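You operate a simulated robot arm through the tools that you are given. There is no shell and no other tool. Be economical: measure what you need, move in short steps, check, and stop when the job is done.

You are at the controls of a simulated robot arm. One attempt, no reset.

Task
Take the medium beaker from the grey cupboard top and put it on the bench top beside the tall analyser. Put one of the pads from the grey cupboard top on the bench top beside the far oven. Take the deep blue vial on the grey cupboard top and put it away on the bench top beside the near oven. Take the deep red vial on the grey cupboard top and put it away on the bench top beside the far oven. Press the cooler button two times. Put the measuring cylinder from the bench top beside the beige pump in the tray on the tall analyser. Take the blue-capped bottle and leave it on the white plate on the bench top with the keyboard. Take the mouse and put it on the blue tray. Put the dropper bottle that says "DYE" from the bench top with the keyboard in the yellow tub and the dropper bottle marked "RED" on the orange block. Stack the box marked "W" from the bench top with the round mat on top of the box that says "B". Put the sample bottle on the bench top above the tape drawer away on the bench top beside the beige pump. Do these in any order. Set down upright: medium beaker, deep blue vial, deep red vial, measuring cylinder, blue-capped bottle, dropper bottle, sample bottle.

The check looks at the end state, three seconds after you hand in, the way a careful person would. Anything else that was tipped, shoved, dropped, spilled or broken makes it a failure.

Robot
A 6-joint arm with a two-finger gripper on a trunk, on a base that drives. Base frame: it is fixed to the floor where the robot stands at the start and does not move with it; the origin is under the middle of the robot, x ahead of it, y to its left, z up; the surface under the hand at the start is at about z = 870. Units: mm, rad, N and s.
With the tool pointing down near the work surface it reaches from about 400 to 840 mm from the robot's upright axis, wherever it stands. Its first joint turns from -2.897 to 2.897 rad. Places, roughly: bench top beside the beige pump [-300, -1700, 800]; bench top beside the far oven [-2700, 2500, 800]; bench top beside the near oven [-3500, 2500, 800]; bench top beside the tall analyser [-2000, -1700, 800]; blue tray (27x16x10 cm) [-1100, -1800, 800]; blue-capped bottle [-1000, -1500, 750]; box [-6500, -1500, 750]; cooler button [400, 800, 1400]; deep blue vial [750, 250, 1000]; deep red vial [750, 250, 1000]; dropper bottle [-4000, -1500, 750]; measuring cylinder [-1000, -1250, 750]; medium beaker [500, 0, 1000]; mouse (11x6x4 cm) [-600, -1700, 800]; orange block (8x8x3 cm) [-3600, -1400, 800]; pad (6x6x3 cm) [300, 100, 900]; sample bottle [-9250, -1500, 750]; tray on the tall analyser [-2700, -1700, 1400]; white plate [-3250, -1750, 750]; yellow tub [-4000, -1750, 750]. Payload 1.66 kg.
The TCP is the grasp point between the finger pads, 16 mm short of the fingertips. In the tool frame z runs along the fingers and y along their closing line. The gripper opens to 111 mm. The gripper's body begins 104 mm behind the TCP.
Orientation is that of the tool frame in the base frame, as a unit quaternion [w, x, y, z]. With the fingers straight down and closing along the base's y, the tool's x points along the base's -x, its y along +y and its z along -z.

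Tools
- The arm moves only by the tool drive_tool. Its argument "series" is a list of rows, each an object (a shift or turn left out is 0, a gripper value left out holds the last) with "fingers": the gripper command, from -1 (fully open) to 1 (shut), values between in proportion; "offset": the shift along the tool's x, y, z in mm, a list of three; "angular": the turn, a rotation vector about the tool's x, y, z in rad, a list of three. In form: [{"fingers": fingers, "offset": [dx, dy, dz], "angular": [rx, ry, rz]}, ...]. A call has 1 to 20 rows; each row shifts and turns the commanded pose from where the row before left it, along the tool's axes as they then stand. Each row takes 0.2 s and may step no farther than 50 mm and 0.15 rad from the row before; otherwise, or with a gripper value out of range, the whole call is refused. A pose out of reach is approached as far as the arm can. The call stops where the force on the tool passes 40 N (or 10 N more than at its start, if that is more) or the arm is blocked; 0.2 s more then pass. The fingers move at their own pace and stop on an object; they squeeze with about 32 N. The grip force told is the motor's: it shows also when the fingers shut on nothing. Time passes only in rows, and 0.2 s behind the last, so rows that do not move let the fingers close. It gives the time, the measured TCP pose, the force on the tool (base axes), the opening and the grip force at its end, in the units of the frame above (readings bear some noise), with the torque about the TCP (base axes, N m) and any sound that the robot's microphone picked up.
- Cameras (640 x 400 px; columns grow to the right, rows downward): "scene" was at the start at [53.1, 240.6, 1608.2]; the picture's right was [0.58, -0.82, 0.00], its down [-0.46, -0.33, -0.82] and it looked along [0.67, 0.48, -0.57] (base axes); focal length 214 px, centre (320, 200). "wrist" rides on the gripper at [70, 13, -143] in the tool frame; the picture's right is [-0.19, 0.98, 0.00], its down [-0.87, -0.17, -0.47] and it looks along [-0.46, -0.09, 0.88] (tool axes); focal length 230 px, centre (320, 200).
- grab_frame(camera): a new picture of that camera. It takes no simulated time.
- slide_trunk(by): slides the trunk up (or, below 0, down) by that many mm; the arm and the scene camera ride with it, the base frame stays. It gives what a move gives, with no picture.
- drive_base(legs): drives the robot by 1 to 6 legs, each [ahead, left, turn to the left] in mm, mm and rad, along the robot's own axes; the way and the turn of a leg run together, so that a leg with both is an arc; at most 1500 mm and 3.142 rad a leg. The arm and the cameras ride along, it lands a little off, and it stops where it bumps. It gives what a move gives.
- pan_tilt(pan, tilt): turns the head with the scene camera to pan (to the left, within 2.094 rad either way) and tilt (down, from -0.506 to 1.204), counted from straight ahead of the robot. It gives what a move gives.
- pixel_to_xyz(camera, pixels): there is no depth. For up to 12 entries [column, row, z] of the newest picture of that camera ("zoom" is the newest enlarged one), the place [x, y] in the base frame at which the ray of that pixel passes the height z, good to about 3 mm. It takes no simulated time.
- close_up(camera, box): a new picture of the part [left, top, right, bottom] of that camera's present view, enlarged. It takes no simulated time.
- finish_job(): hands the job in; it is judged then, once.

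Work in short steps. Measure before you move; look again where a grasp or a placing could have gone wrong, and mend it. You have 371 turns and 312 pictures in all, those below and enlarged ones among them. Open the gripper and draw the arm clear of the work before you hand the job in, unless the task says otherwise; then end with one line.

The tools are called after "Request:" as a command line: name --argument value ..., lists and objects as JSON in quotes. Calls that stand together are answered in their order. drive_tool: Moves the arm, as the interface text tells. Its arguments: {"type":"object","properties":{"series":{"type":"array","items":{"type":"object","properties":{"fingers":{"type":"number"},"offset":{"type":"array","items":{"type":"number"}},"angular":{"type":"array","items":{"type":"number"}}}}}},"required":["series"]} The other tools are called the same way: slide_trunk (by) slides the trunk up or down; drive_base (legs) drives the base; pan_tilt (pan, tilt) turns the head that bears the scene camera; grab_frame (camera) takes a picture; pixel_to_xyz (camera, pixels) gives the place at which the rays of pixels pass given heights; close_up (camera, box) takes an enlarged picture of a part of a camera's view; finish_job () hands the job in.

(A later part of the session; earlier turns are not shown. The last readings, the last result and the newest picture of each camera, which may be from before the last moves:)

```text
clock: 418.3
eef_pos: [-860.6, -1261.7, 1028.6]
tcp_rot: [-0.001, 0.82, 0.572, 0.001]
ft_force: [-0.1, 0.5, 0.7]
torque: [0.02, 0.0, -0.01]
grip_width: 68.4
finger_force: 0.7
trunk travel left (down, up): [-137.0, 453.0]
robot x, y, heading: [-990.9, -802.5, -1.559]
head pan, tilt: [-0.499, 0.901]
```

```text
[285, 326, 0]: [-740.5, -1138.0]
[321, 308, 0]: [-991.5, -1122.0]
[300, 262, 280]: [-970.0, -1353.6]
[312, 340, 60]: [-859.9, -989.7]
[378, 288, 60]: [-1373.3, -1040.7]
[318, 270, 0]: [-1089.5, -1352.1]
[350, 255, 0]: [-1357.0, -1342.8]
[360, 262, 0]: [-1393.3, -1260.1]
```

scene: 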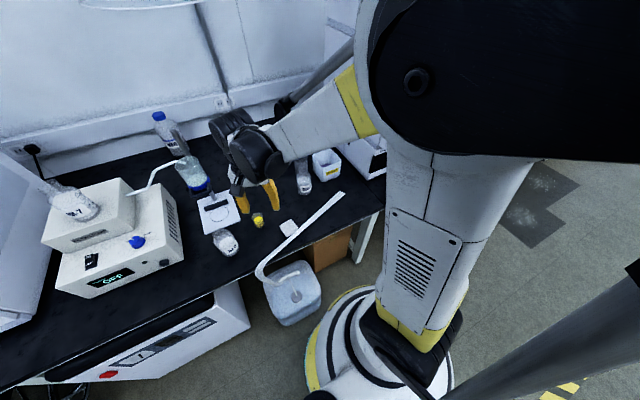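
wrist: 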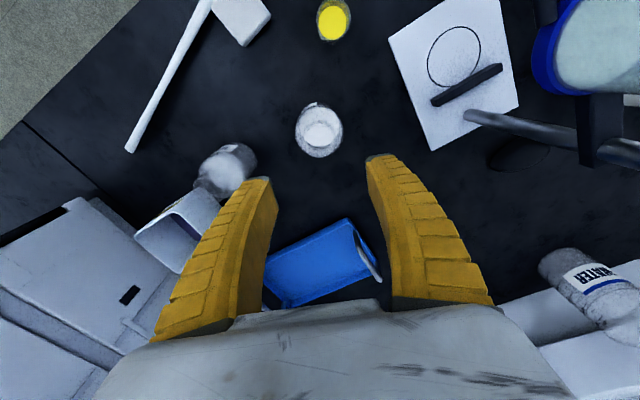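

I raise the arm and drive to about (−1230,−980), clear of jug and box.

Request:
drive_tool --series '[{"offset": [0, 0, -40]}, {"offset": [0, 0, -40]}]'

Request:
drive_base --legs '[[0, -239, 0], [178, 0, 0]]'

Request:
drive_tool --series '[{"angular": [0, 0, -0.141]}, {"angular": [0, 0, -0.141]}, {"angular": [0, 0, -0.141]}, {"angular": [0, 0, -0.141]}, {"angular": [0, 0, -0.141]}, {"angular": [0, 0, -0.141]}, {"angular": [0, 0, -0.141]}, {"angular": [0, 0, -0.141]}, {"angular": [0, 0, -0.141]}, {"angular": [0, 0, -0.141]}, {"angular": [0, 0, -0.141]}]'

```text
clock: 418.9
eef_pos: [-860.9, -1261.1, 1111.0]
tcp_rot: [0.0, 0.82, 0.572, 0.001]
ft_force: [-0.1, -1.0, 0.0]
torque: [0.0, -0.03, -0.02]
grip_width: 68.6
finger_force: 1.9
trunk travel left (down, up): [-137.0, 453.0]
robot x, y, heading: [-991.6, -797.1, -1.565]
head pan, tilt: [-0.499, 0.901]
```

```text
clock: 421.7
eef_pos: [-1100.3, -1440.0, 1108.2]
tcp_rot: [-0.002, 0.821, 0.57, 0.002]
ft_force: [1.2, -0.2, -0.1]
torque: [0.0, 0.0, -0.01]
grip_width: 68.3
finger_force: 0.8
trunk travel left (down, up): [-137.0, 453.0]
robot x, y, heading: [-1227.0, -976.3, -1.568]
head pan, tilt: [-0.499, 0.901]
```

```text
clock: 424.1
eef_pos: [-1099.9, -1440.6, 1109.2]
tcp_rot: [0.0, 0.185, 0.983, 0.001]
ft_force: [-0.1, -0.5, -0.8]
torque: [-0.03, -0.02, -0.02]
grip_width: 68.5
finger_force: 1.5
trunk travel left (down, up): [-137.0, 453.0]
robot x, y, heading: [-1227.8, -975.1, -1.561]
head pan, tilt: [-0.499, 0.901]
```

I move outward and tilt the tool 40° toward the mouse's direction.

Request:
drive_tool --series '[{"offset": [-46, -14, 0]}, {"offset": [-46, -14, 0]}, {"offset": [-46, -14, 0]}, {"offset": [-46, -14, 0]}, {"angular": [0, -0.14, 0]}, {"angular": [0, -0.14, 0]}, {"angular": [0, -0.14, 0]}, {"angular": [0, -0.14, 0]}, {"angular": [0, -0.14, 0]}, {"fingers": -0.55}]'

Request:
grab_frame --camera "wrist"

Request:
pan_tilt --pan 0.3 --tilt 0.7

Request:
grab_frame --camera "scene"

```text
clock: 426.3
eef_pos: [-950.3, -1559.8, 1108.1]
tcp_rot: [0.338, 0.177, 0.922, -0.063]
ft_force: [0.1, -0.5, -1.1]
torque: [0.01, 0.01, -0.01]
grip_width: 87.0
finger_force: 0.6
trunk travel left (down, up): [-137.0, 453.0]
robot x, y, heading: [-1230.9, -979.3, -1.566]
head pan, tilt: [-0.499, 0.901]
```

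```text
107 pictures are left
```

wrist: 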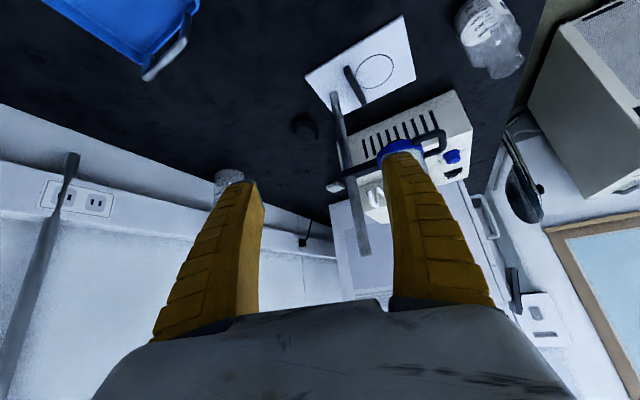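

```text
clock: 427.5
eef_pos: [-949.8, -1560.3, 1109.6]
tcp_rot: [0.337, 0.177, 0.922, -0.063]
ft_force: [-0.2, -0.2, -0.2]
torque: [0.03, 0.01, 0.01]
grip_width: 87.6
finger_force: 1.4
trunk travel left (down, up): [-137.0, 453.0]
robot x, y, heading: [-1227.4, -976.6, -1.567]
head pan, tilt: [0.3, 0.7]
```

```text
106 pictures are left
```

scene: 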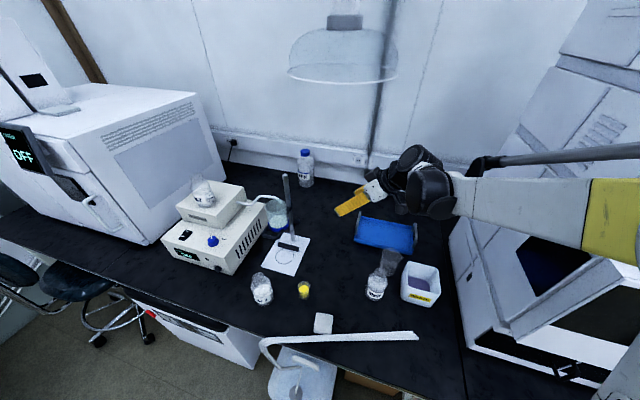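

Tilt works; the mouse is at wrist (304,127). I measure it from here.

Request:
close_up --camera "wrist" --box '[260, 80, 380, 180]'

Request:
close_up --camera "scene" --box '[250, 160, 390, 260]'

```text
4.00 times, centred on (320, 130) of wrist
```

zoom: 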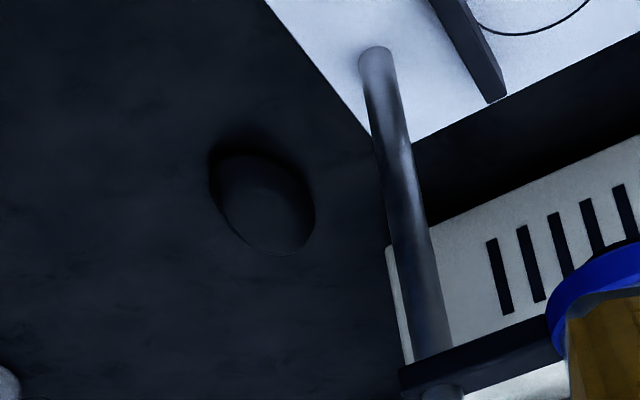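

```text
4.00 times, centred on (320, 210) of scene
```

zoom: 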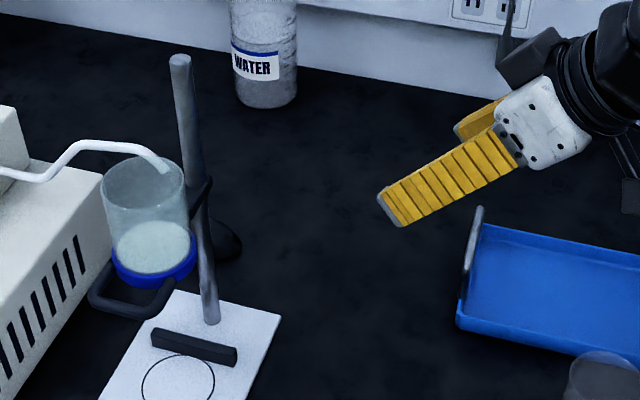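

Request:
pixel_to_xyz --camera "wrist" --pixels '[[305.5, 131, 775], [292.5, 121, 760], [312.5, 142, 770], [318.5, 133, 765], [307, 119, 755], [296, 135, 765], [334, 95, 752], [302, 117, 755]]'

Request:
pixel_to_xyz --camera "zoom" --pixels '[[225, 240, 770], [240, 245, 760], [215, 318, 755]]'

```text
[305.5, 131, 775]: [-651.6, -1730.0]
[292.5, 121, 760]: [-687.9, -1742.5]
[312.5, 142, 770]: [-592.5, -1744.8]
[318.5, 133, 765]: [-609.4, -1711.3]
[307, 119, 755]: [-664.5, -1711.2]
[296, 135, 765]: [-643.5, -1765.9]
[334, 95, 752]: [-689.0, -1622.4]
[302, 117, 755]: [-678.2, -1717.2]
```

```text
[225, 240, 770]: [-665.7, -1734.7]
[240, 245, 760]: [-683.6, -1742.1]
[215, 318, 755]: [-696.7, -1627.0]
```

Mouse centre ≈ (−646,−1734). I shift sideways first, then advance along the tool axis to the pre-grasp point and look.

Request:
drive_tool --series '[{"offset": [-16, -25, 0]}, {"offset": [-17, -26, 0]}, {"offset": [0, 0, 45]}, {"offset": [0, 0, 45]}, {"offset": [0, 0, 45]}, {"offset": [0, 0, 45]}, {"offset": [0, 0, 45]}, {"offset": [0, 0, 45]}, {"offset": [0, 0, 45]}, {}]'

Request:
grab_frame --camera "wrist"

Request:
grab_frame --camera "scene"

```text
clock: 429.7
eef_pos: [-756.1, -1691.7, 887.4]
tcp_rot: [0.337, 0.176, 0.923, -0.062]
ft_force: [-0.2, 0.3, 0.2]
torque: [0.02, 0.03, -0.01]
grip_width: 87.2
finger_force: 0.9
trunk travel left (down, up): [-137.0, 453.0]
robot x, y, heading: [-1230.6, -978.0, -1.564]
head pan, tilt: [0.3, 0.7]
```

```text
103 pictures are left
```

wrist: 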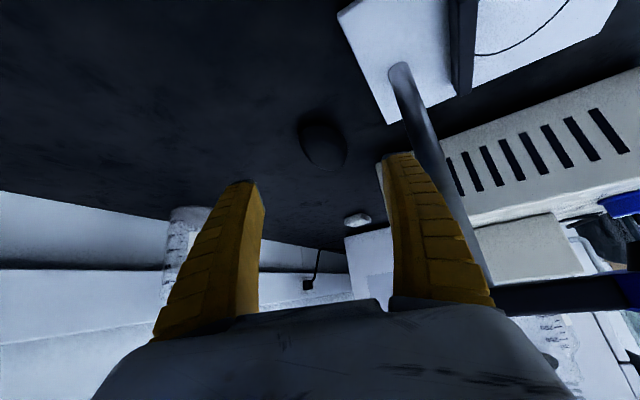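

```text
102 pictures are left
```

scene: 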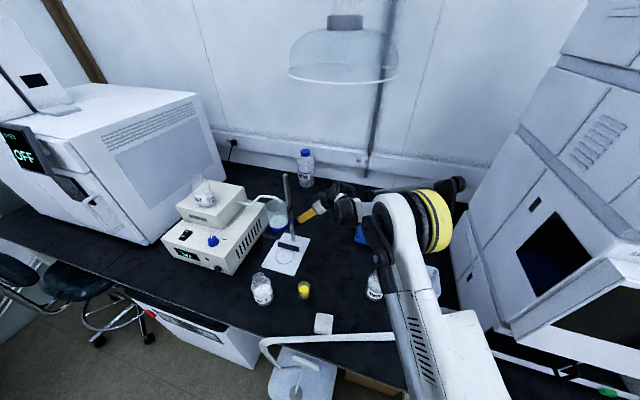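

Request:
close_up --camera "scene" --box '[250, 160, 390, 270]'

Request:
close_up --camera "wrist" --box '[260, 80, 420, 200]'

Request:
pixel_to_xyz --camera "wrist" --pixels '[[299, 130, 765], [325, 110, 755], [348, 150, 768], [322, 168, 768], [323, 138, 780], [399, 68, 755]]'

```text
3.64 times, centred on (320, 215) of scene
```

zoom: 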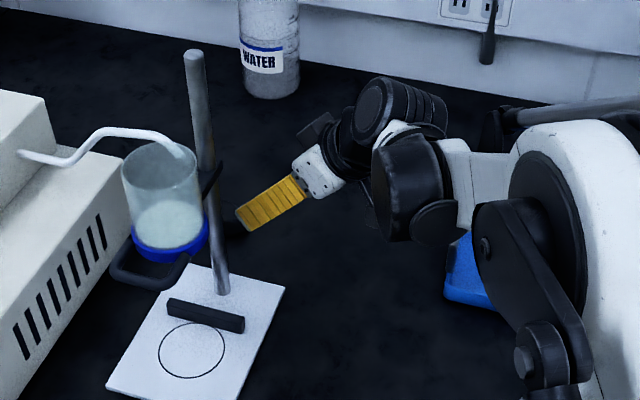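

```text
3.33 times, centred on (340, 140) of wrist
```

zoom: 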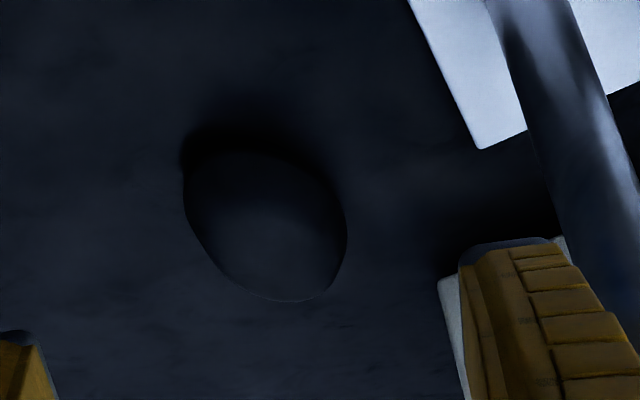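

```text
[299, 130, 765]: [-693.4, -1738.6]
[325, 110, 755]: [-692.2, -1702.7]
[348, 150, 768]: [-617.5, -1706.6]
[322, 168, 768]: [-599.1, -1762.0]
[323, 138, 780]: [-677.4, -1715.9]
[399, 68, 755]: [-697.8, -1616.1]
```

I advance ~139 mm along the tool axis with a 5 mm shift, then check before closing.

Request:
drive_tool --series '[{"offset": [0, 5, 30]}, {"offset": [0, 0, 40]}, {"offset": [0, 0, 35]}, {"offset": [0, 0, 20]}, {"offset": [0, 0, 12]}, {}]'

Request:
close_up --camera "wrist" --box '[220, 80, 420, 240]'

Request:
close_up --camera "scene" --box '[250, 160, 390, 270]'

```text
clock: 431.1
eef_pos: [-679.6, -1710.1, 794.9]
tcp_rot: [0.338, 0.178, 0.922, -0.063]
ft_force: [0.3, 1.1, -0.8]
torque: [0.03, 0.0, 0.01]
grip_width: 87.3
finger_force: 0.5
out of reach, approached as far as the arm can: row 4, 5
trunk travel left (down, up): [-137.0, 453.0]
robot x, y, heading: [-1230.2, -980.7, -1.568]
head pan, tilt: [0.3, 0.7]
```

```text
2.50 times, centred on (320, 160) of wrist
```

zoom: 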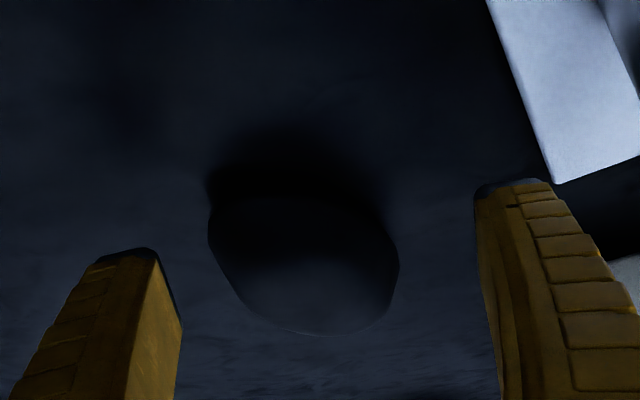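

```text
3.64 times, centred on (320, 215) of scene
```

zoom: 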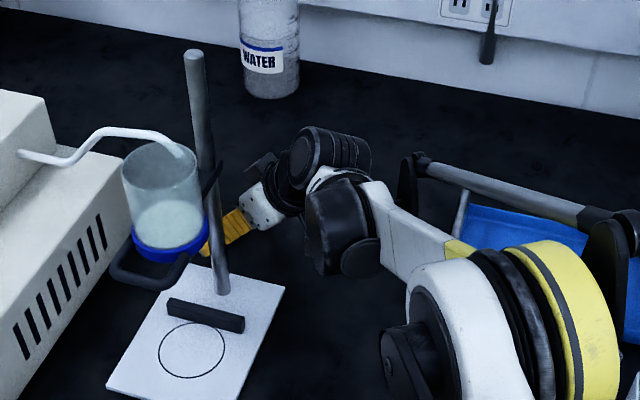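

Slightly short of reach. I lower the trunk 14 mm (keeping the arm pose) and nudge the base 10 mm ahead.

Request:
drive_base --legs '[[10, 0, 0]]'

Request:
slide_trunk --by -30

Request:
drive_tool --series '[{"offset": [-10, 0, -10]}, {"offset": [-5, 2, 5]}, {}]'

```text
clock: 431.8
eef_pos: [-679.7, -1721.0, 794.5]
tcp_rot: [0.337, 0.177, 0.923, -0.062]
ft_force: [-0.1, 0.1, -0.4]
torque: [0.0, -0.03, 0.0]
grip_width: 87.3
finger_force: 0.4
trunk travel left (down, up): [-137.0, 453.0]
robot x, y, heading: [-1227.2, -984.3, -1.564]
head pan, tilt: [0.3, 0.7]
```

```text
clock: 432.5
eef_pos: [-680.9, -1721.2, 772.1]
tcp_rot: [0.342, 0.177, 0.921, -0.065]
ft_force: [-10.1, 9.6, 22.2]
torque: [-0.03, 0.25, -0.08]
grip_width: 87.4
finger_force: 0.2
trunk travel left (down, up): [-107.0, 483.0]
robot x, y, heading: [-1226.4, -987.7, -1.565]
head pan, tilt: [0.3, 0.7]
stopped: the force on the tool passed its limit at 50 N (the readings are from after the stop); the commanded pose is now the measured one
```

```text
clock: 433.3
eef_pos: [-669.2, -1724.2, 781.8]
tcp_rot: [0.341, 0.178, 0.921, -0.065]
ft_force: [-1.0, 0.2, -0.4]
torque: [0.02, 0.02, 0.0]
grip_width: 87.0
finger_force: 0.6
trunk travel left (down, up): [-107.0, 483.0]
robot x, y, heading: [-1229.7, -984.6, -1.561]
head pan, tilt: [0.3, 0.7]
```

The fingertips touched the bench briefly; now the TCP is at (−669,−1724,782), as wanted. I close on the mouse.

Request:
drive_tool --series '[{"fingers": -0.3}, {"fingers": -0.1}, {"fingers": 0.1}, {"fingers": 1}, {}, {}]'

Request:
close_up --camera "wrist" --box '[220, 80, 420, 240]'

```text
clock: 434.7
eef_pos: [-669.5, -1723.7, 782.7]
tcp_rot: [0.34, 0.177, 0.921, -0.065]
ft_force: [-0.1, -0.3, -0.5]
torque: [0.02, 0.0, 0.01]
grip_width: 0.0
finger_force: 28.4
trunk travel left (down, up): [-107.0, 483.0]
robot x, y, heading: [-1228.7, -989.0, -1.569]
head pan, tilt: [0.3, 0.7]
```

```text
2.50 times, centred on (320, 160) of wrist
```

zoom: 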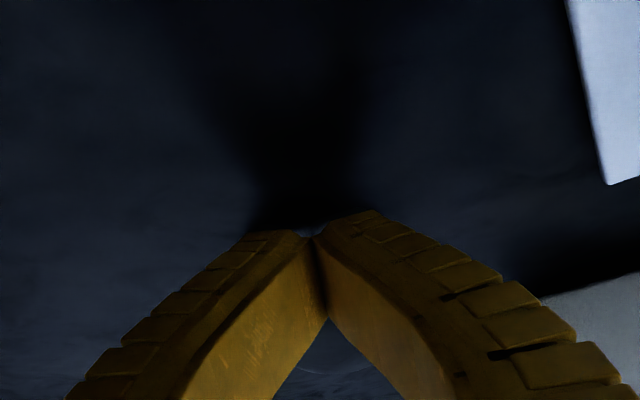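

The fingers shut on nothing: the mouse may be further or have slipped forward. I open, pull back along the axis and look.

Request:
drive_tool --series '[{"fingers": -0.55}, {}, {"offset": [0, 0, -40]}, {"offset": [0, 0, -45]}, {"offset": [0, 0, -40]}, {}]'

Request:
grab_frame --camera "wrist"

Request:
close_up --camera "wrist" --box '[240, 60, 420, 200]'

Request:
close_up --camera "scene" --box '[250, 160, 390, 270]'

```text
clock: 436.1
eef_pos: [-745.9, -1693.1, 877.9]
tcp_rot: [0.34, 0.176, 0.921, -0.065]
ft_force: [0.1, 0.5, 0.4]
torque: [0.02, -0.03, 0.01]
grip_width: 87.3
finger_force: 1.0
trunk travel left (down, up): [-107.0, 483.0]
robot x, y, heading: [-1226.3, -988.2, -1.566]
head pan, tilt: [0.3, 0.7]
```

```text
96 pictures are left
```

wrist: 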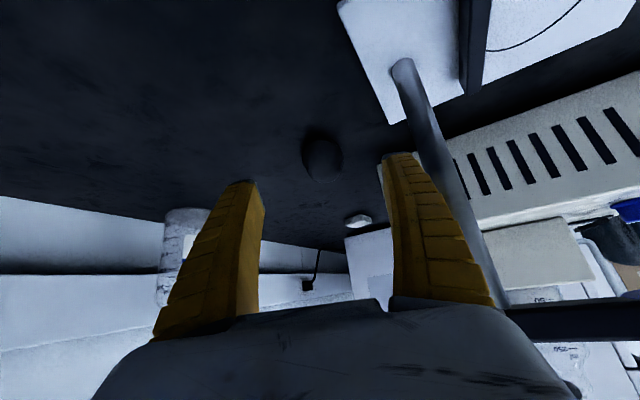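

```text
2.86 times, centred on (330, 130) of wrist
```

zoom: 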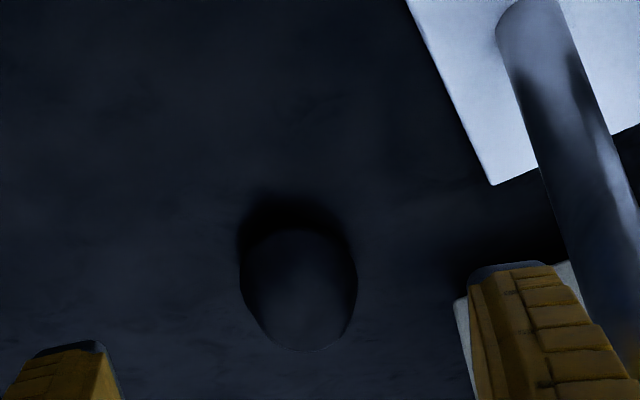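

```text
3.64 times, centred on (320, 215) of scene
```

zoom: 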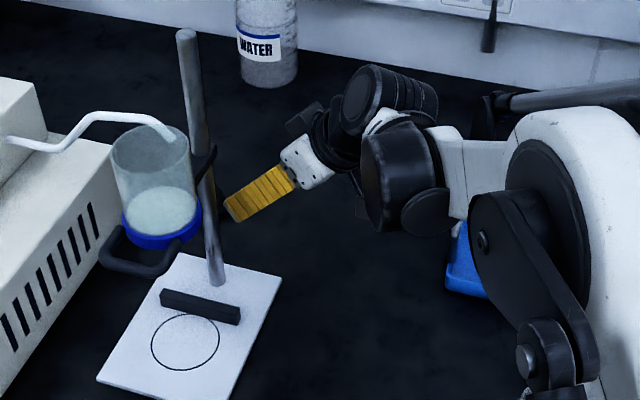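

The mouse slid forward and aligned with the tool axis. I measure its near end now.

Request:
pixel_to_xyz --camera "wrist" --pixels '[[321, 139, 752], [301, 150, 760], [342, 150, 760], [323, 160, 780], [323, 181, 785]]'

Request:
pan_tilt --pan 0.55 --tilt 0.75

Request:
close_up --camera "scene" --box '[330, 150, 480, 270]'

```text
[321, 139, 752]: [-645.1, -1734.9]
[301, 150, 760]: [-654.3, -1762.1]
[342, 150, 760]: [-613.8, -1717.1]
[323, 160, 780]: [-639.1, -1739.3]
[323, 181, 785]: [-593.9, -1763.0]
```

```text
clock: 436.9
eef_pos: [-746.1, -1693.7, 876.3]
tcp_rot: [0.34, 0.177, 0.921, -0.064]
ft_force: [-0.1, -0.2, 0.2]
torque: [0.01, -0.01, -0.01]
grip_width: 87.2
finger_force: 0.8
trunk travel left (down, up): [-107.0, 483.0]
robot x, y, heading: [-1225.6, -990.7, -1.563]
head pan, tilt: [0.55, 0.75]
```

```text
3.33 times, centred on (405, 210) of scene
```

zoom: 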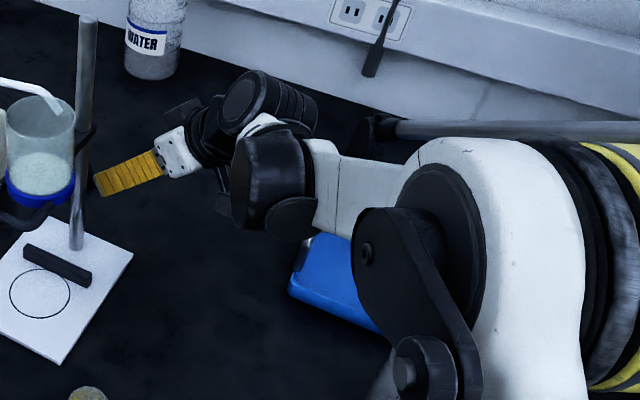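

The mouse now lies ~45 mm further (near end ≈ (−646,−1737)), so I need more reach: retract, bring the base to about (−1250,−1035), lower the trunk and tilt a bit more.

Request:
drive_tool --series '[{"offset": [0, 0, -45]}, {"offset": [0, 0, -45]}, {"offset": [-10, 0, -45]}]'

Request:
drive_base --legs '[[0, -26, 0], [45, 0, 0]]'

Request:
slide_trunk --by -90

Request:
drive_tool --series '[{"angular": [0, -0.13, 0]}, {"angular": [0, -0.13, 0]}, {}]'

Request:
grab_frame --camera "wrist"

```text
clock: 437.6
eef_pos: [-821.2, -1661.8, 988.9]
tcp_rot: [0.34, 0.177, 0.921, -0.064]
ft_force: [0.3, -0.5, 0.1]
torque: [0.01, 0.06, -0.01]
grip_width: 87.1
finger_force: 0.6
trunk travel left (down, up): [-107.0, 483.0]
robot x, y, heading: [-1226.7, -987.1, -1.566]
head pan, tilt: [0.55, 0.75]
```

```text
clock: 439.0
eef_pos: [-845.9, -1705.9, 987.0]
tcp_rot: [0.34, 0.179, 0.921, -0.065]
ft_force: [-0.8, -0.1, -0.1]
torque: [-0.04, 0.02, -0.05]
grip_width: 87.3
finger_force: 0.7
trunk travel left (down, up): [-107.0, 483.0]
robot x, y, heading: [-1253.0, -1034.0, -1.568]
head pan, tilt: [0.55, 0.75]
```

```text
clock: 440.2
eef_pos: [-846.0, -1706.5, 896.5]
tcp_rot: [0.341, 0.178, 0.921, -0.065]
ft_force: [-0.3, 0.5, 0.2]
torque: [-0.01, 0.0, 0.0]
grip_width: 87.2
finger_force: 0.6
trunk travel left (down, up): [-17.0, 573.0]
robot x, y, heading: [-1251.1, -1030.1, -1.565]
head pan, tilt: [0.55, 0.75]
```

```text
clock: 441.0
eef_pos: [-845.6, -1706.2, 896.0]
tcp_rot: [0.458, 0.168, 0.869, -0.087]
ft_force: [0.3, -0.3, 0.1]
torque: [0.02, -0.01, 0.02]
grip_width: 87.1
finger_force: 0.8
trunk travel left (down, up): [-17.0, 573.0]
robot x, y, heading: [-1257.4, -1033.4, -1.567]
head pan, tilt: [0.55, 0.75]
```

```text
92 pictures are left
```

wrist: 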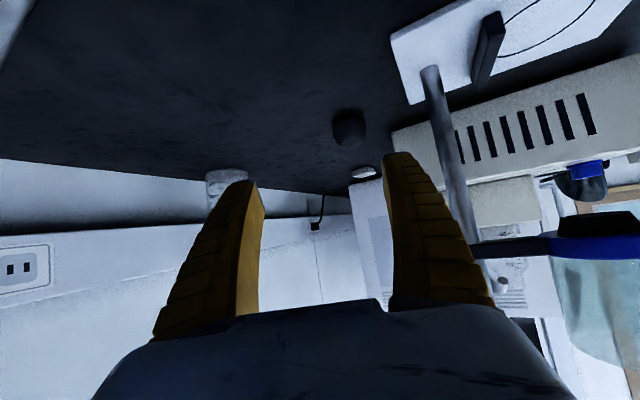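

Request:
close_up --camera "wrist" --box '[300, 80, 420, 180]'

Request:
pixel_to_xyz --camera "wrist" --pixels '[[348, 114, 752], [333, 125, 762], [367, 125, 762], [350, 146, 788], [350, 130, 780]]'

```text
4.00 times, centred on (360, 130) of wrist
```

zoom: 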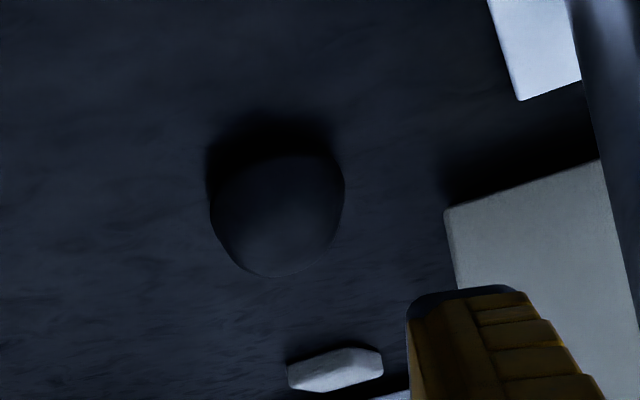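

```text
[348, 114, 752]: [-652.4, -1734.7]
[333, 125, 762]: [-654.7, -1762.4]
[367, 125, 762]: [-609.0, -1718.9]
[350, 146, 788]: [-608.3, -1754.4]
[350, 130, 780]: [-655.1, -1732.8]
```

I line up on the mouse axis and advance 220 mm along the tool axis.

Request:
drive_tool --series '[{"offset": [-22, 23, 0]}, {"offset": [-21.5, 23, 0]}, {"offset": [0, 0, 45]}, {"offset": [0, 0, 45]}, {"offset": [0, 0, 45]}, {"offset": [0, 0, 45]}, {"offset": [0, 0, 30]}, {}]'

Request:
close_up --camera "wrist" --box '[220, 60, 440, 220]'

Request:
close_up --camera "scene" --box '[330, 130, 480, 270]'

```text
clock: 442.8
eef_pos: [-644.9, -1736.1, 814.1]
tcp_rot: [0.457, 0.168, 0.869, -0.087]
ft_force: [0.2, -0.3, -0.1]
torque: [0.01, 0.01, 0.01]
grip_width: 87.3
finger_force: 0.4
trunk travel left (down, up): [-17.0, 573.0]
robot x, y, heading: [-1254.5, -1033.5, -1.571]
head pan, tilt: [0.55, 0.75]
```

```text
2.50 times, centred on (330, 140) of wrist
```

zoom: 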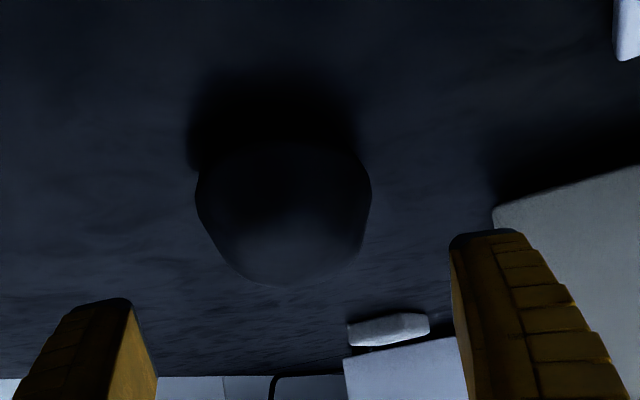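

```text
2.86 times, centred on (405, 200) of scene
```

zoom: 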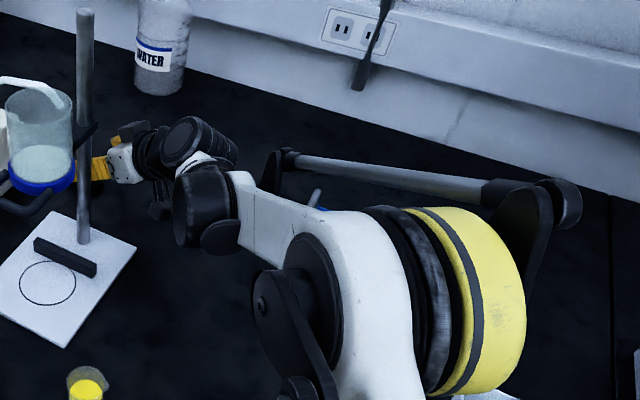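

Mouse is centred between the fingers. I advance the remaining ~52 mm and close.

Request:
drive_tool --series '[{"offset": [0, 0, 25]}, {"offset": [0, 0, 17]}, {"offset": [0, 0, 10]}, {}]'

```text
clock: 443.8
eef_pos: [-606.9, -1753.5, 784.7]
tcp_rot: [0.456, 0.168, 0.869, -0.088]
ft_force: [0.1, 0.6, -0.4]
torque: [-0.03, -0.01, 0.02]
grip_width: 87.1
finger_force: 1.1
trunk travel left (down, up): [-17.0, 573.0]
robot x, y, heading: [-1252.4, -1030.7, -1.567]
head pan, tilt: [0.55, 0.75]
```

Request:
drive_tool --series '[{"offset": [5, 0, 3.4]}, {"fingers": -0.3}, {"fingers": -0.15}, {"fingers": 0}, {"fingers": 1}, {}, {}]'

Request:
close_up --camera "wrist" --box '[220, 60, 440, 220]'

```text
clock: 445.4
eef_pos: [-605.9, -1752.9, 778.4]
tcp_rot: [0.458, 0.168, 0.869, -0.088]
ft_force: [2.5, -3.0, 10.1]
torque: [-0.2, -0.46, -0.03]
grip_width: 51.5
finger_force: 32.2
trunk travel left (down, up): [-17.0, 573.0]
robot x, y, heading: [-1254.2, -1028.1, -1.569]
head pan, tilt: [0.55, 0.75]
```

```text
2.50 times, centred on (330, 140) of wrist
```

zoom: 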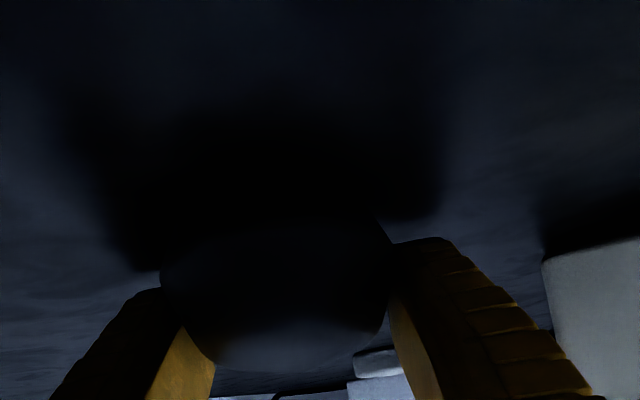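

Gripped at 51.5 mm. I lift vertically 30 mm and check.

Request:
drive_tool --series '[{"offset": [-4, 0, -3]}, {"offset": [-8, 0, -6]}, {"offset": [-12, 0, -9]}, {}]'

Request:
close_up --camera "wrist" --box '[220, 60, 440, 220]'

```text
clock: 446.4
eef_pos: [-607.9, -1752.9, 809.0]
tcp_rot: [0.457, 0.167, 0.869, -0.087]
ft_force: [-0.2, 0.2, -1.8]
torque: [0.01, 0.02, -0.01]
grip_width: 48.7
finger_force: 32.8
trunk travel left (down, up): [-17.0, 573.0]
robot x, y, heading: [-1254.7, -1028.6, -1.566]
head pan, tilt: [0.55, 0.75]
```

```text
2.50 times, centred on (330, 140) of wrist
```

zoom: 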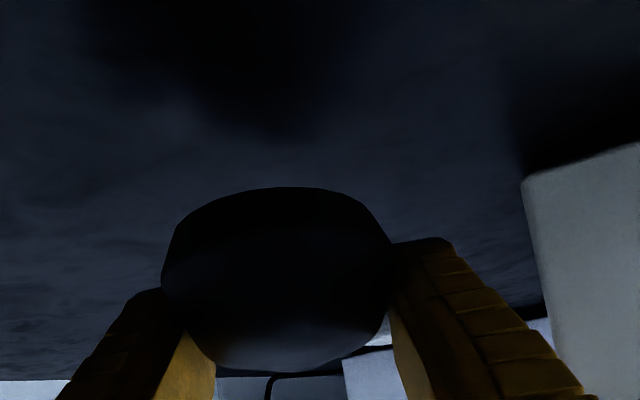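

Mouse is held. I retreat along the tool axis and view the tray area.

Request:
drive_tool --series '[{"offset": [0, 0, -40]}, {"offset": [0, 0, -45]}, {"offset": [0, 0, -45]}, {"offset": [0, 0, -45]}, {"offset": [0, 0, -45]}, {"offset": [0, 0, -45]}, {}]'

Request:
slide_trunk --by 100

Request:
pan_tilt --pan 0.15 --tilt 0.8

Request:
grab_frame --camera "scene"

```text
clock: 448.0
eef_pos: [-810.2, -1673.1, 960.0]
tcp_rot: [0.456, 0.168, 0.87, -0.087]
ft_force: [1.3, 0.9, -1.0]
torque: [0.01, 0.01, -0.01]
grip_width: 48.4
finger_force: 32.2
trunk travel left (down, up): [-17.0, 573.0]
robot x, y, heading: [-1256.6, -1031.0, -1.569]
head pan, tilt: [0.55, 0.75]
```

```text
clock: 449.4
eef_pos: [-809.1, -1673.6, 1059.4]
tcp_rot: [0.457, 0.167, 0.87, -0.087]
ft_force: [-0.3, -0.2, -0.3]
torque: [0.03, -0.02, 0.01]
grip_width: 48.1
finger_force: 32.0
trunk travel left (down, up): [-117.0, 473.0]
robot x, y, heading: [-1256.9, -1030.9, -1.568]
head pan, tilt: [0.55, 0.75]
```

```text
clock: 450.2
eef_pos: [-808.7, -1674.4, 1058.8]
tcp_rot: [0.457, 0.168, 0.869, -0.087]
ft_force: [1.3, 0.1, -0.8]
torque: [-0.02, -0.05, 0.02]
grip_width: 48.0
finger_force: 32.1
trunk travel left (down, up): [-117.0, 473.0]
robot x, y, heading: [-1254.9, -1030.1, -1.566]
head pan, tilt: [0.15, 0.799]
```

```text
86 pictures are left
```

scene: 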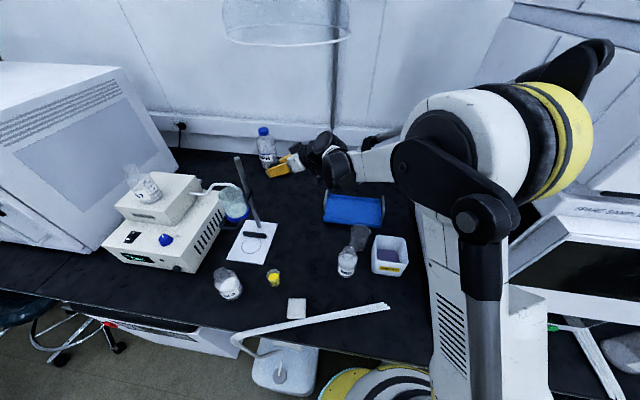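

Everything stands. I measure tray corners and the stack's near side.

Request:
pixel_to_xyz --camera "scene" --pixels '[[323, 194, 775], [385, 197, 775], [381, 226, 775], [323, 222, 775], [428, 215, 752], [435, 290, 752], [360, 237, 850], [390, 238, 850]]'

Request:
close_up --camera "scene" --box '[260, 120, 440, 280]'

```text
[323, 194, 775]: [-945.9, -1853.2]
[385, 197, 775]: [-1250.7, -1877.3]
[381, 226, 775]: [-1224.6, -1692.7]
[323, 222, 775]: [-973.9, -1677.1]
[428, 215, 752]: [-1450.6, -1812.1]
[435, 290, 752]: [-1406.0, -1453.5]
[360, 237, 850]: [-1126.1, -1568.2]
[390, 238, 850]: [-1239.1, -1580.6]
```

```text
2.50 times, centred on (350, 200) of scene
```

zoom: 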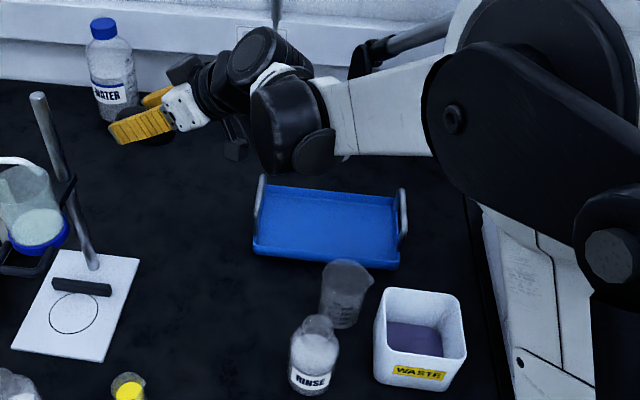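

Tray ≈ x −960…−1237, y −1685…−1865, with tall handles at its ends. I rotate the azimuth −28° so the wrist passes over its front side, and move above its centre.

Request:
drive_tool --series '[{"angular": [0.101, 0, 0.0695]}, {"angular": [0.101, 0, 0.0695]}, {"angular": [0.101, 0, 0.0695]}, {"angular": [0.101, 0, 0.0695]}, {"offset": [16, -40.5, -8.5]}, {"offset": [16, -40.5, -8.5]}, {"offset": [16, -40.5, -8.5]}, {"offset": [16, -40.5, -8.5]}, {"offset": [16, -40.5, -8.5]}, {"offset": [16, -40.5, -8.5]}, {"offset": [16, -40.5, -8.5]}, {}]'

Request:
grab_frame --camera "wrist"

Request:
close_up --camera "scene" --box '[260, 120, 440, 280]'

```text
clock: 452.8
eef_pos: [-1101.8, -1770.8, 1001.3]
tcp_rot: [0.421, 0.375, 0.802, -0.197]
ft_force: [0.4, -0.5, -0.7]
torque: [0.04, -0.02, 0.01]
grip_width: 47.3
finger_force: 31.8
trunk travel left (down, up): [-117.0, 473.0]
robot x, y, heading: [-1256.7, -1029.3, -1.569]
head pan, tilt: [0.15, 0.799]
```

```text
84 pictures are left
```

wrist: 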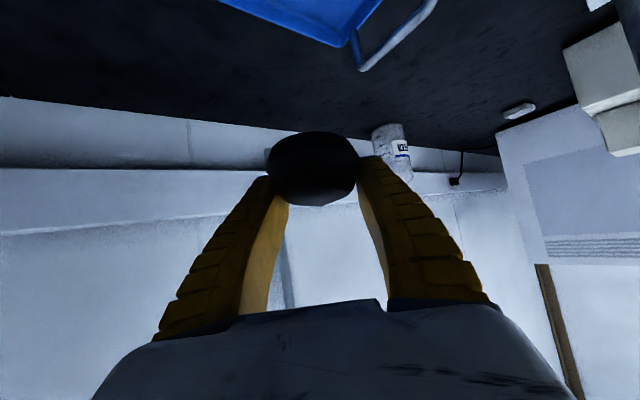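

```text
2.50 times, centred on (350, 200) of scene
```

zoom: 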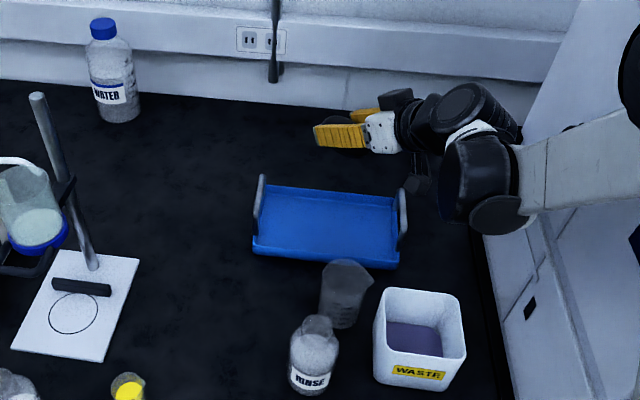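

I shift 27 mm left and descend vertically to z≈800.

Request:
drive_tool --series '[{"offset": [-11.6, 18, 16.8]}, {"offset": [33, 0, 22.7]}, {"offset": [33, 0, 22.7]}, {"offset": [33, 0, 22.7]}, {"offset": [33, 0, 22.7]}, {"offset": [24, 0, 16.5]}, {}]'

Request:
close_up --camera "scene" --box '[290, 140, 440, 270]'

Request:
grab_frame --camera "wrist"

```text
clock: 454.4
eef_pos: [-1072.8, -1773.8, 812.0]
tcp_rot: [0.422, 0.373, 0.803, -0.195]
ft_force: [-0.5, 0.3, -0.7]
torque: [0.02, 0.03, 0.02]
grip_width: 46.2
finger_force: 31.3
trunk travel left (down, up): [-117.0, 473.0]
robot x, y, heading: [-1254.2, -1031.5, -1.569]
head pan, tilt: [0.15, 0.799]
```

```text
3.08 times, centred on (365, 205) of scene
```

zoom: 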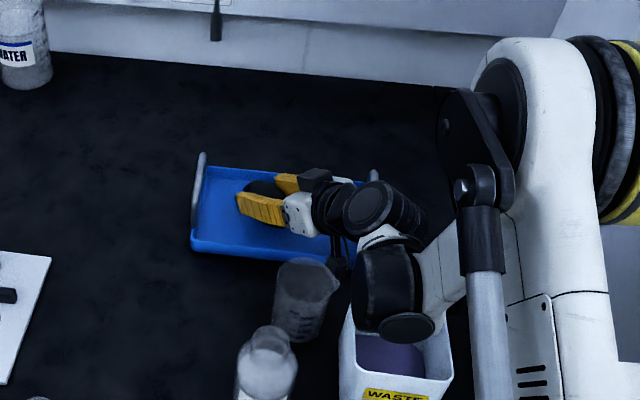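

```text
81 pictures are left
```

wrist: 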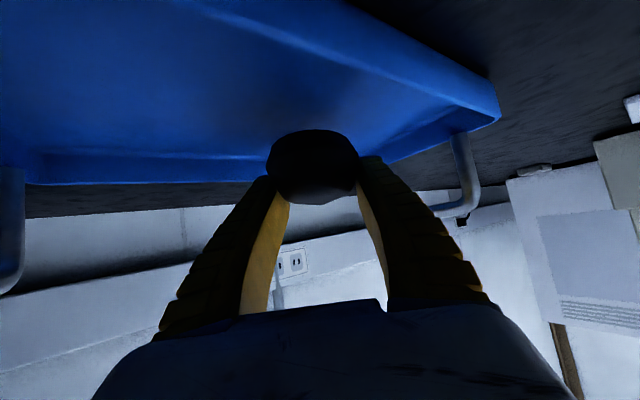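

Position is fine. I descend the last ~28 mm carefully.

Request:
drive_tool --series '[{"offset": [10, 0, 6.8]}, {"offset": [6.6, 0, 4.5]}, {"offset": [2.5, 0, 1.7]}, {}]'

Request:
drive_tool --series '[{"offset": [1.7, 0, 1.1]}, {"offset": [1.7, 0, 1.1]}, {}]'

```text
clock: 455.4
eef_pos: [-1070.8, -1773.3, 789.1]
tcp_rot: [0.421, 0.374, 0.803, -0.195]
ft_force: [-0.7, 0.1, -1.2]
torque: [0.01, -0.01, 0.01]
grip_width: 46.2
finger_force: 32.0
trunk travel left (down, up): [-117.0, 473.0]
robot x, y, heading: [-1255.3, -1030.0, -1.56]
head pan, tilt: [0.15, 0.799]
```

```text
clock: 456.2
eef_pos: [-1073.0, -1772.7, 785.6]
tcp_rot: [0.422, 0.374, 0.802, -0.196]
ft_force: [4.5, -4.5, 13.7]
torque: [-0.5, -0.39, 0.02]
grip_width: 50.0
finger_force: 32.3
trunk travel left (down, up): [-117.0, 473.0]
robot x, y, heading: [-1254.2, -1031.8, -1.567]
head pan, tilt: [0.15, 0.799]
```

Contact at 785. I open and withdraw along the tool axis.

Request:
drive_tool --series '[{"fingers": 0}, {"fingers": -0.2}, {"fingers": -0.5}, {}, {"offset": [-3, 0, -15]}, {"offset": [0, 0, -30]}, {"offset": [-10, 0, -40]}, {"offset": [-20, 0, -40]}, {"offset": [-20, 0, -40]}, {"offset": [-20, 0, -40]}, {}]'

Request:
close_up --camera "scene" --box '[260, 130, 440, 290]'

Request:
grab_frame --camera "wrist"

```text
clock: 457.8
eef_pos: [-1100.9, -1746.2, 827.3]
tcp_rot: [0.421, 0.374, 0.802, -0.2]
ft_force: [0.9, -26.4, 3.1]
torque: [1.05, 0.44, 2.23]
grip_width: 84.6
finger_force: 0.5
trunk travel left (down, up): [-117.0, 473.0]
robot x, y, heading: [-1249.2, -1032.9, -1.569]
head pan, tilt: [0.15, 0.799]
stopped in row 7: the force on the tool passed its limit at 92 N (the readings are from after the stop); the commanded pose is now the measured one
```

```text
2.50 times, centred on (350, 210) of scene
```

zoom: 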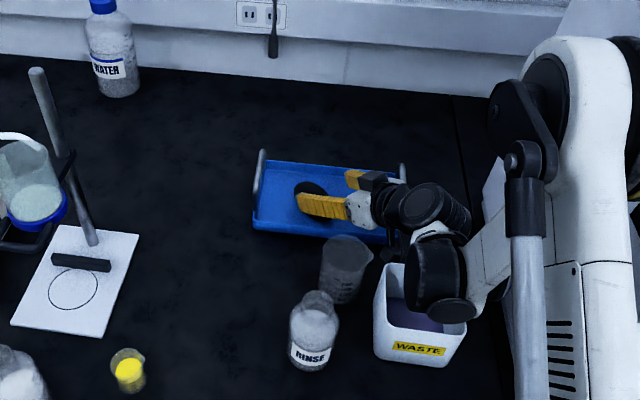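

```text
79 pictures are left
```

wrist: 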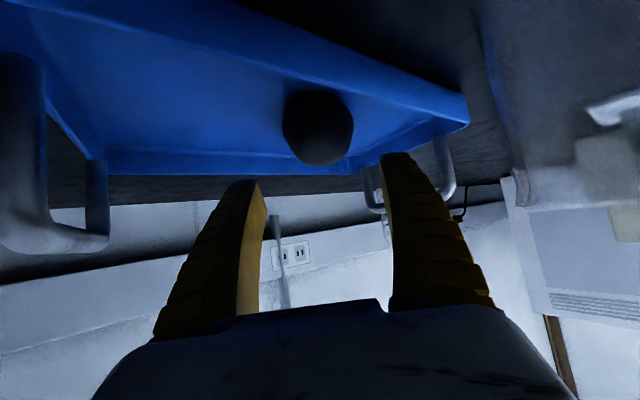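

Something touched on the +y side while withdrawing (likely the flask/tub next to the wrist); neither seems displaced. I move a few mm away (−y) and then straight up.

Request:
drive_tool --series '[{"offset": [-3.5, -5.1, 5]}, {"offset": [-8, 0, -5.7]}, {"offset": [-16, 0, -11]}, {}]'

Request:
close_up --camera "scene" --box '[300, 170, 430, 290]'

```text
clock: 458.8
eef_pos: [-1100.1, -1749.4, 856.1]
tcp_rot: [0.422, 0.373, 0.802, -0.2]
ft_force: [0.3, 0.0, 0.3]
torque: [-0.01, 0.0, 0.02]
grip_width: 84.6
finger_force: 1.0
trunk travel left (down, up): [-117.0, 473.0]
robot x, y, heading: [-1254.1, -1029.8, -1.563]
head pan, tilt: [0.15, 0.799]
```

```text
3.33 times, centred on (365, 230) of scene
```

zoom: 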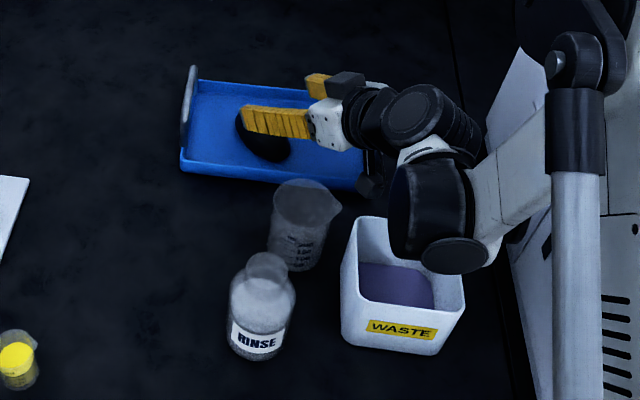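

Free and all standing; the mouse lies in the tray. I go straight up 200 mm.

Request:
drive_tool --series '[{"offset": [-33, 0, -22.7]}, {"offset": [-33, 0, -22.7]}, {"offset": [-33, 0, -22.7]}, {"offset": [-33, 0, -22.7]}, {"offset": [-33, 0, -22.7]}, {"offset": [-33, 0, -22.7]}, {}]'

Request:
close_up --camera "scene" --box '[260, 130, 440, 290]'

```text
clock: 460.4
eef_pos: [-1102.0, -1750.9, 1097.0]
tcp_rot: [0.422, 0.373, 0.802, -0.199]
ft_force: [-0.7, 0.0, 0.0]
torque: [-0.01, -0.02, -0.02]
grip_width: 84.3
finger_force: 0.7
trunk travel left (down, up): [-117.0, 473.0]
robot x, y, heading: [-1250.8, -1030.4, -1.571]
head pan, tilt: [0.15, 0.799]
```

```text
2.50 times, centred on (350, 210) of scene
```

zoom: 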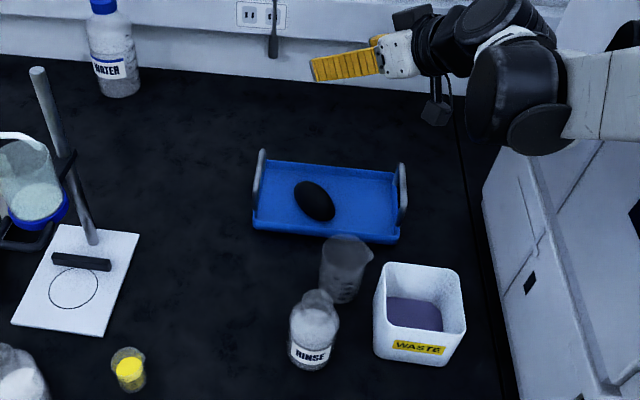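

Mouse is in the tray and the neighbours are unmoved. I bring the tool back to vertical and back off.

Request:
drive_tool --series '[{"angular": [0, 0.138, 0]}, {"angular": [0, 0.138, 0]}, {"angular": [0, 0.138, 0]}, {"angular": [0, 0.138, 0]}, {"angular": [0, 0.138, 0]}, {"angular": [0, 0.138, 0]}, {"angular": [0, 0.138, 0]}, {"angular": [0, 0, 0.14]}, {"angular": [0, 0, 0.14]}, {"angular": [0, 0, 0.14]}, {"angular": [0, 0, 0.14]}, {"angular": [0, 0, 0.13]}]'

Request:
drive_base --legs '[[-700, 0, 0]]'

```text
clock: 462.9
eef_pos: [-1102.1, -1749.7, 1095.5]
tcp_rot: [0.002, 0.705, 0.709, -0.003]
ft_force: [-0.2, -0.1, -0.8]
torque: [-0.01, -0.02, 0.0]
grip_width: 84.5
finger_force: 0.6
trunk travel left (down, up): [-117.0, 473.0]
robot x, y, heading: [-1249.2, -1027.3, -1.568]
head pan, tilt: [0.15, 0.799]
```

```text
clock: 466.8
eef_pos: [-1103.9, -1055.7, 1098.2]
tcp_rot: [0.002, 0.707, 0.707, -0.002]
ft_force: [0.2, -0.6, 0.4]
torque: [-0.01, 0.01, 0.01]
grip_width: 84.6
finger_force: 0.8
trunk travel left (down, up): [-117.0, 473.0]
robot x, y, heading: [-1251.9, -334.2, -1.571]
head pan, tilt: [0.15, 0.799]
```

I retract, turn to face the cupboard and drive there.

Request:
drive_tool --series '[{"offset": [45, -30, 0]}, {"offset": [45, -30, 0]}, {"offset": [45, -30, 0]}, {"offset": [45, -30, 0]}, {"offset": [0, -25, 0]}]'

Request:
drive_base --legs '[[0, 0, 1.571], [0, 484, 0], [1140, 0, 0]]'

Request:
grab_frame --camera "wrist"

```text
refused: row 1 steps farther than a row can; nothing moved
```

```text
clock: 478.9
eef_pos: [632.1, 303.7, 1097.0]
tcp_rot: [0.004, -0.008, 1.0, 0.0]
ft_force: [-1.1, 0.2, -0.3]
torque: [0.01, 0.0, 0.02]
grip_width: 84.4
finger_force: 1.1
trunk travel left (down, up): [-117.0, 473.0]
robot x, y, heading: [-84.3, 143.4, 0.015]
head pan, tilt: [0.15, 0.799]
```

```text
76 pictures are left
```

wrist: 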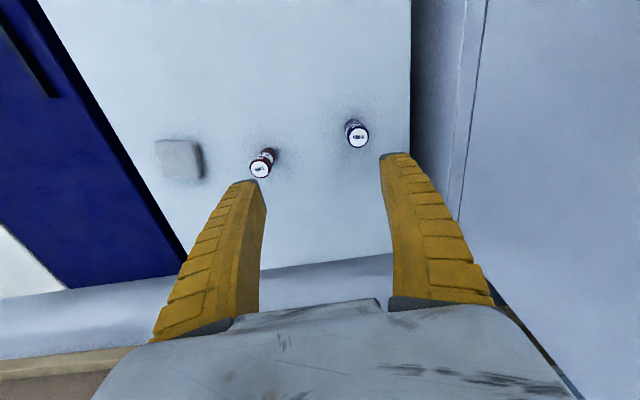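

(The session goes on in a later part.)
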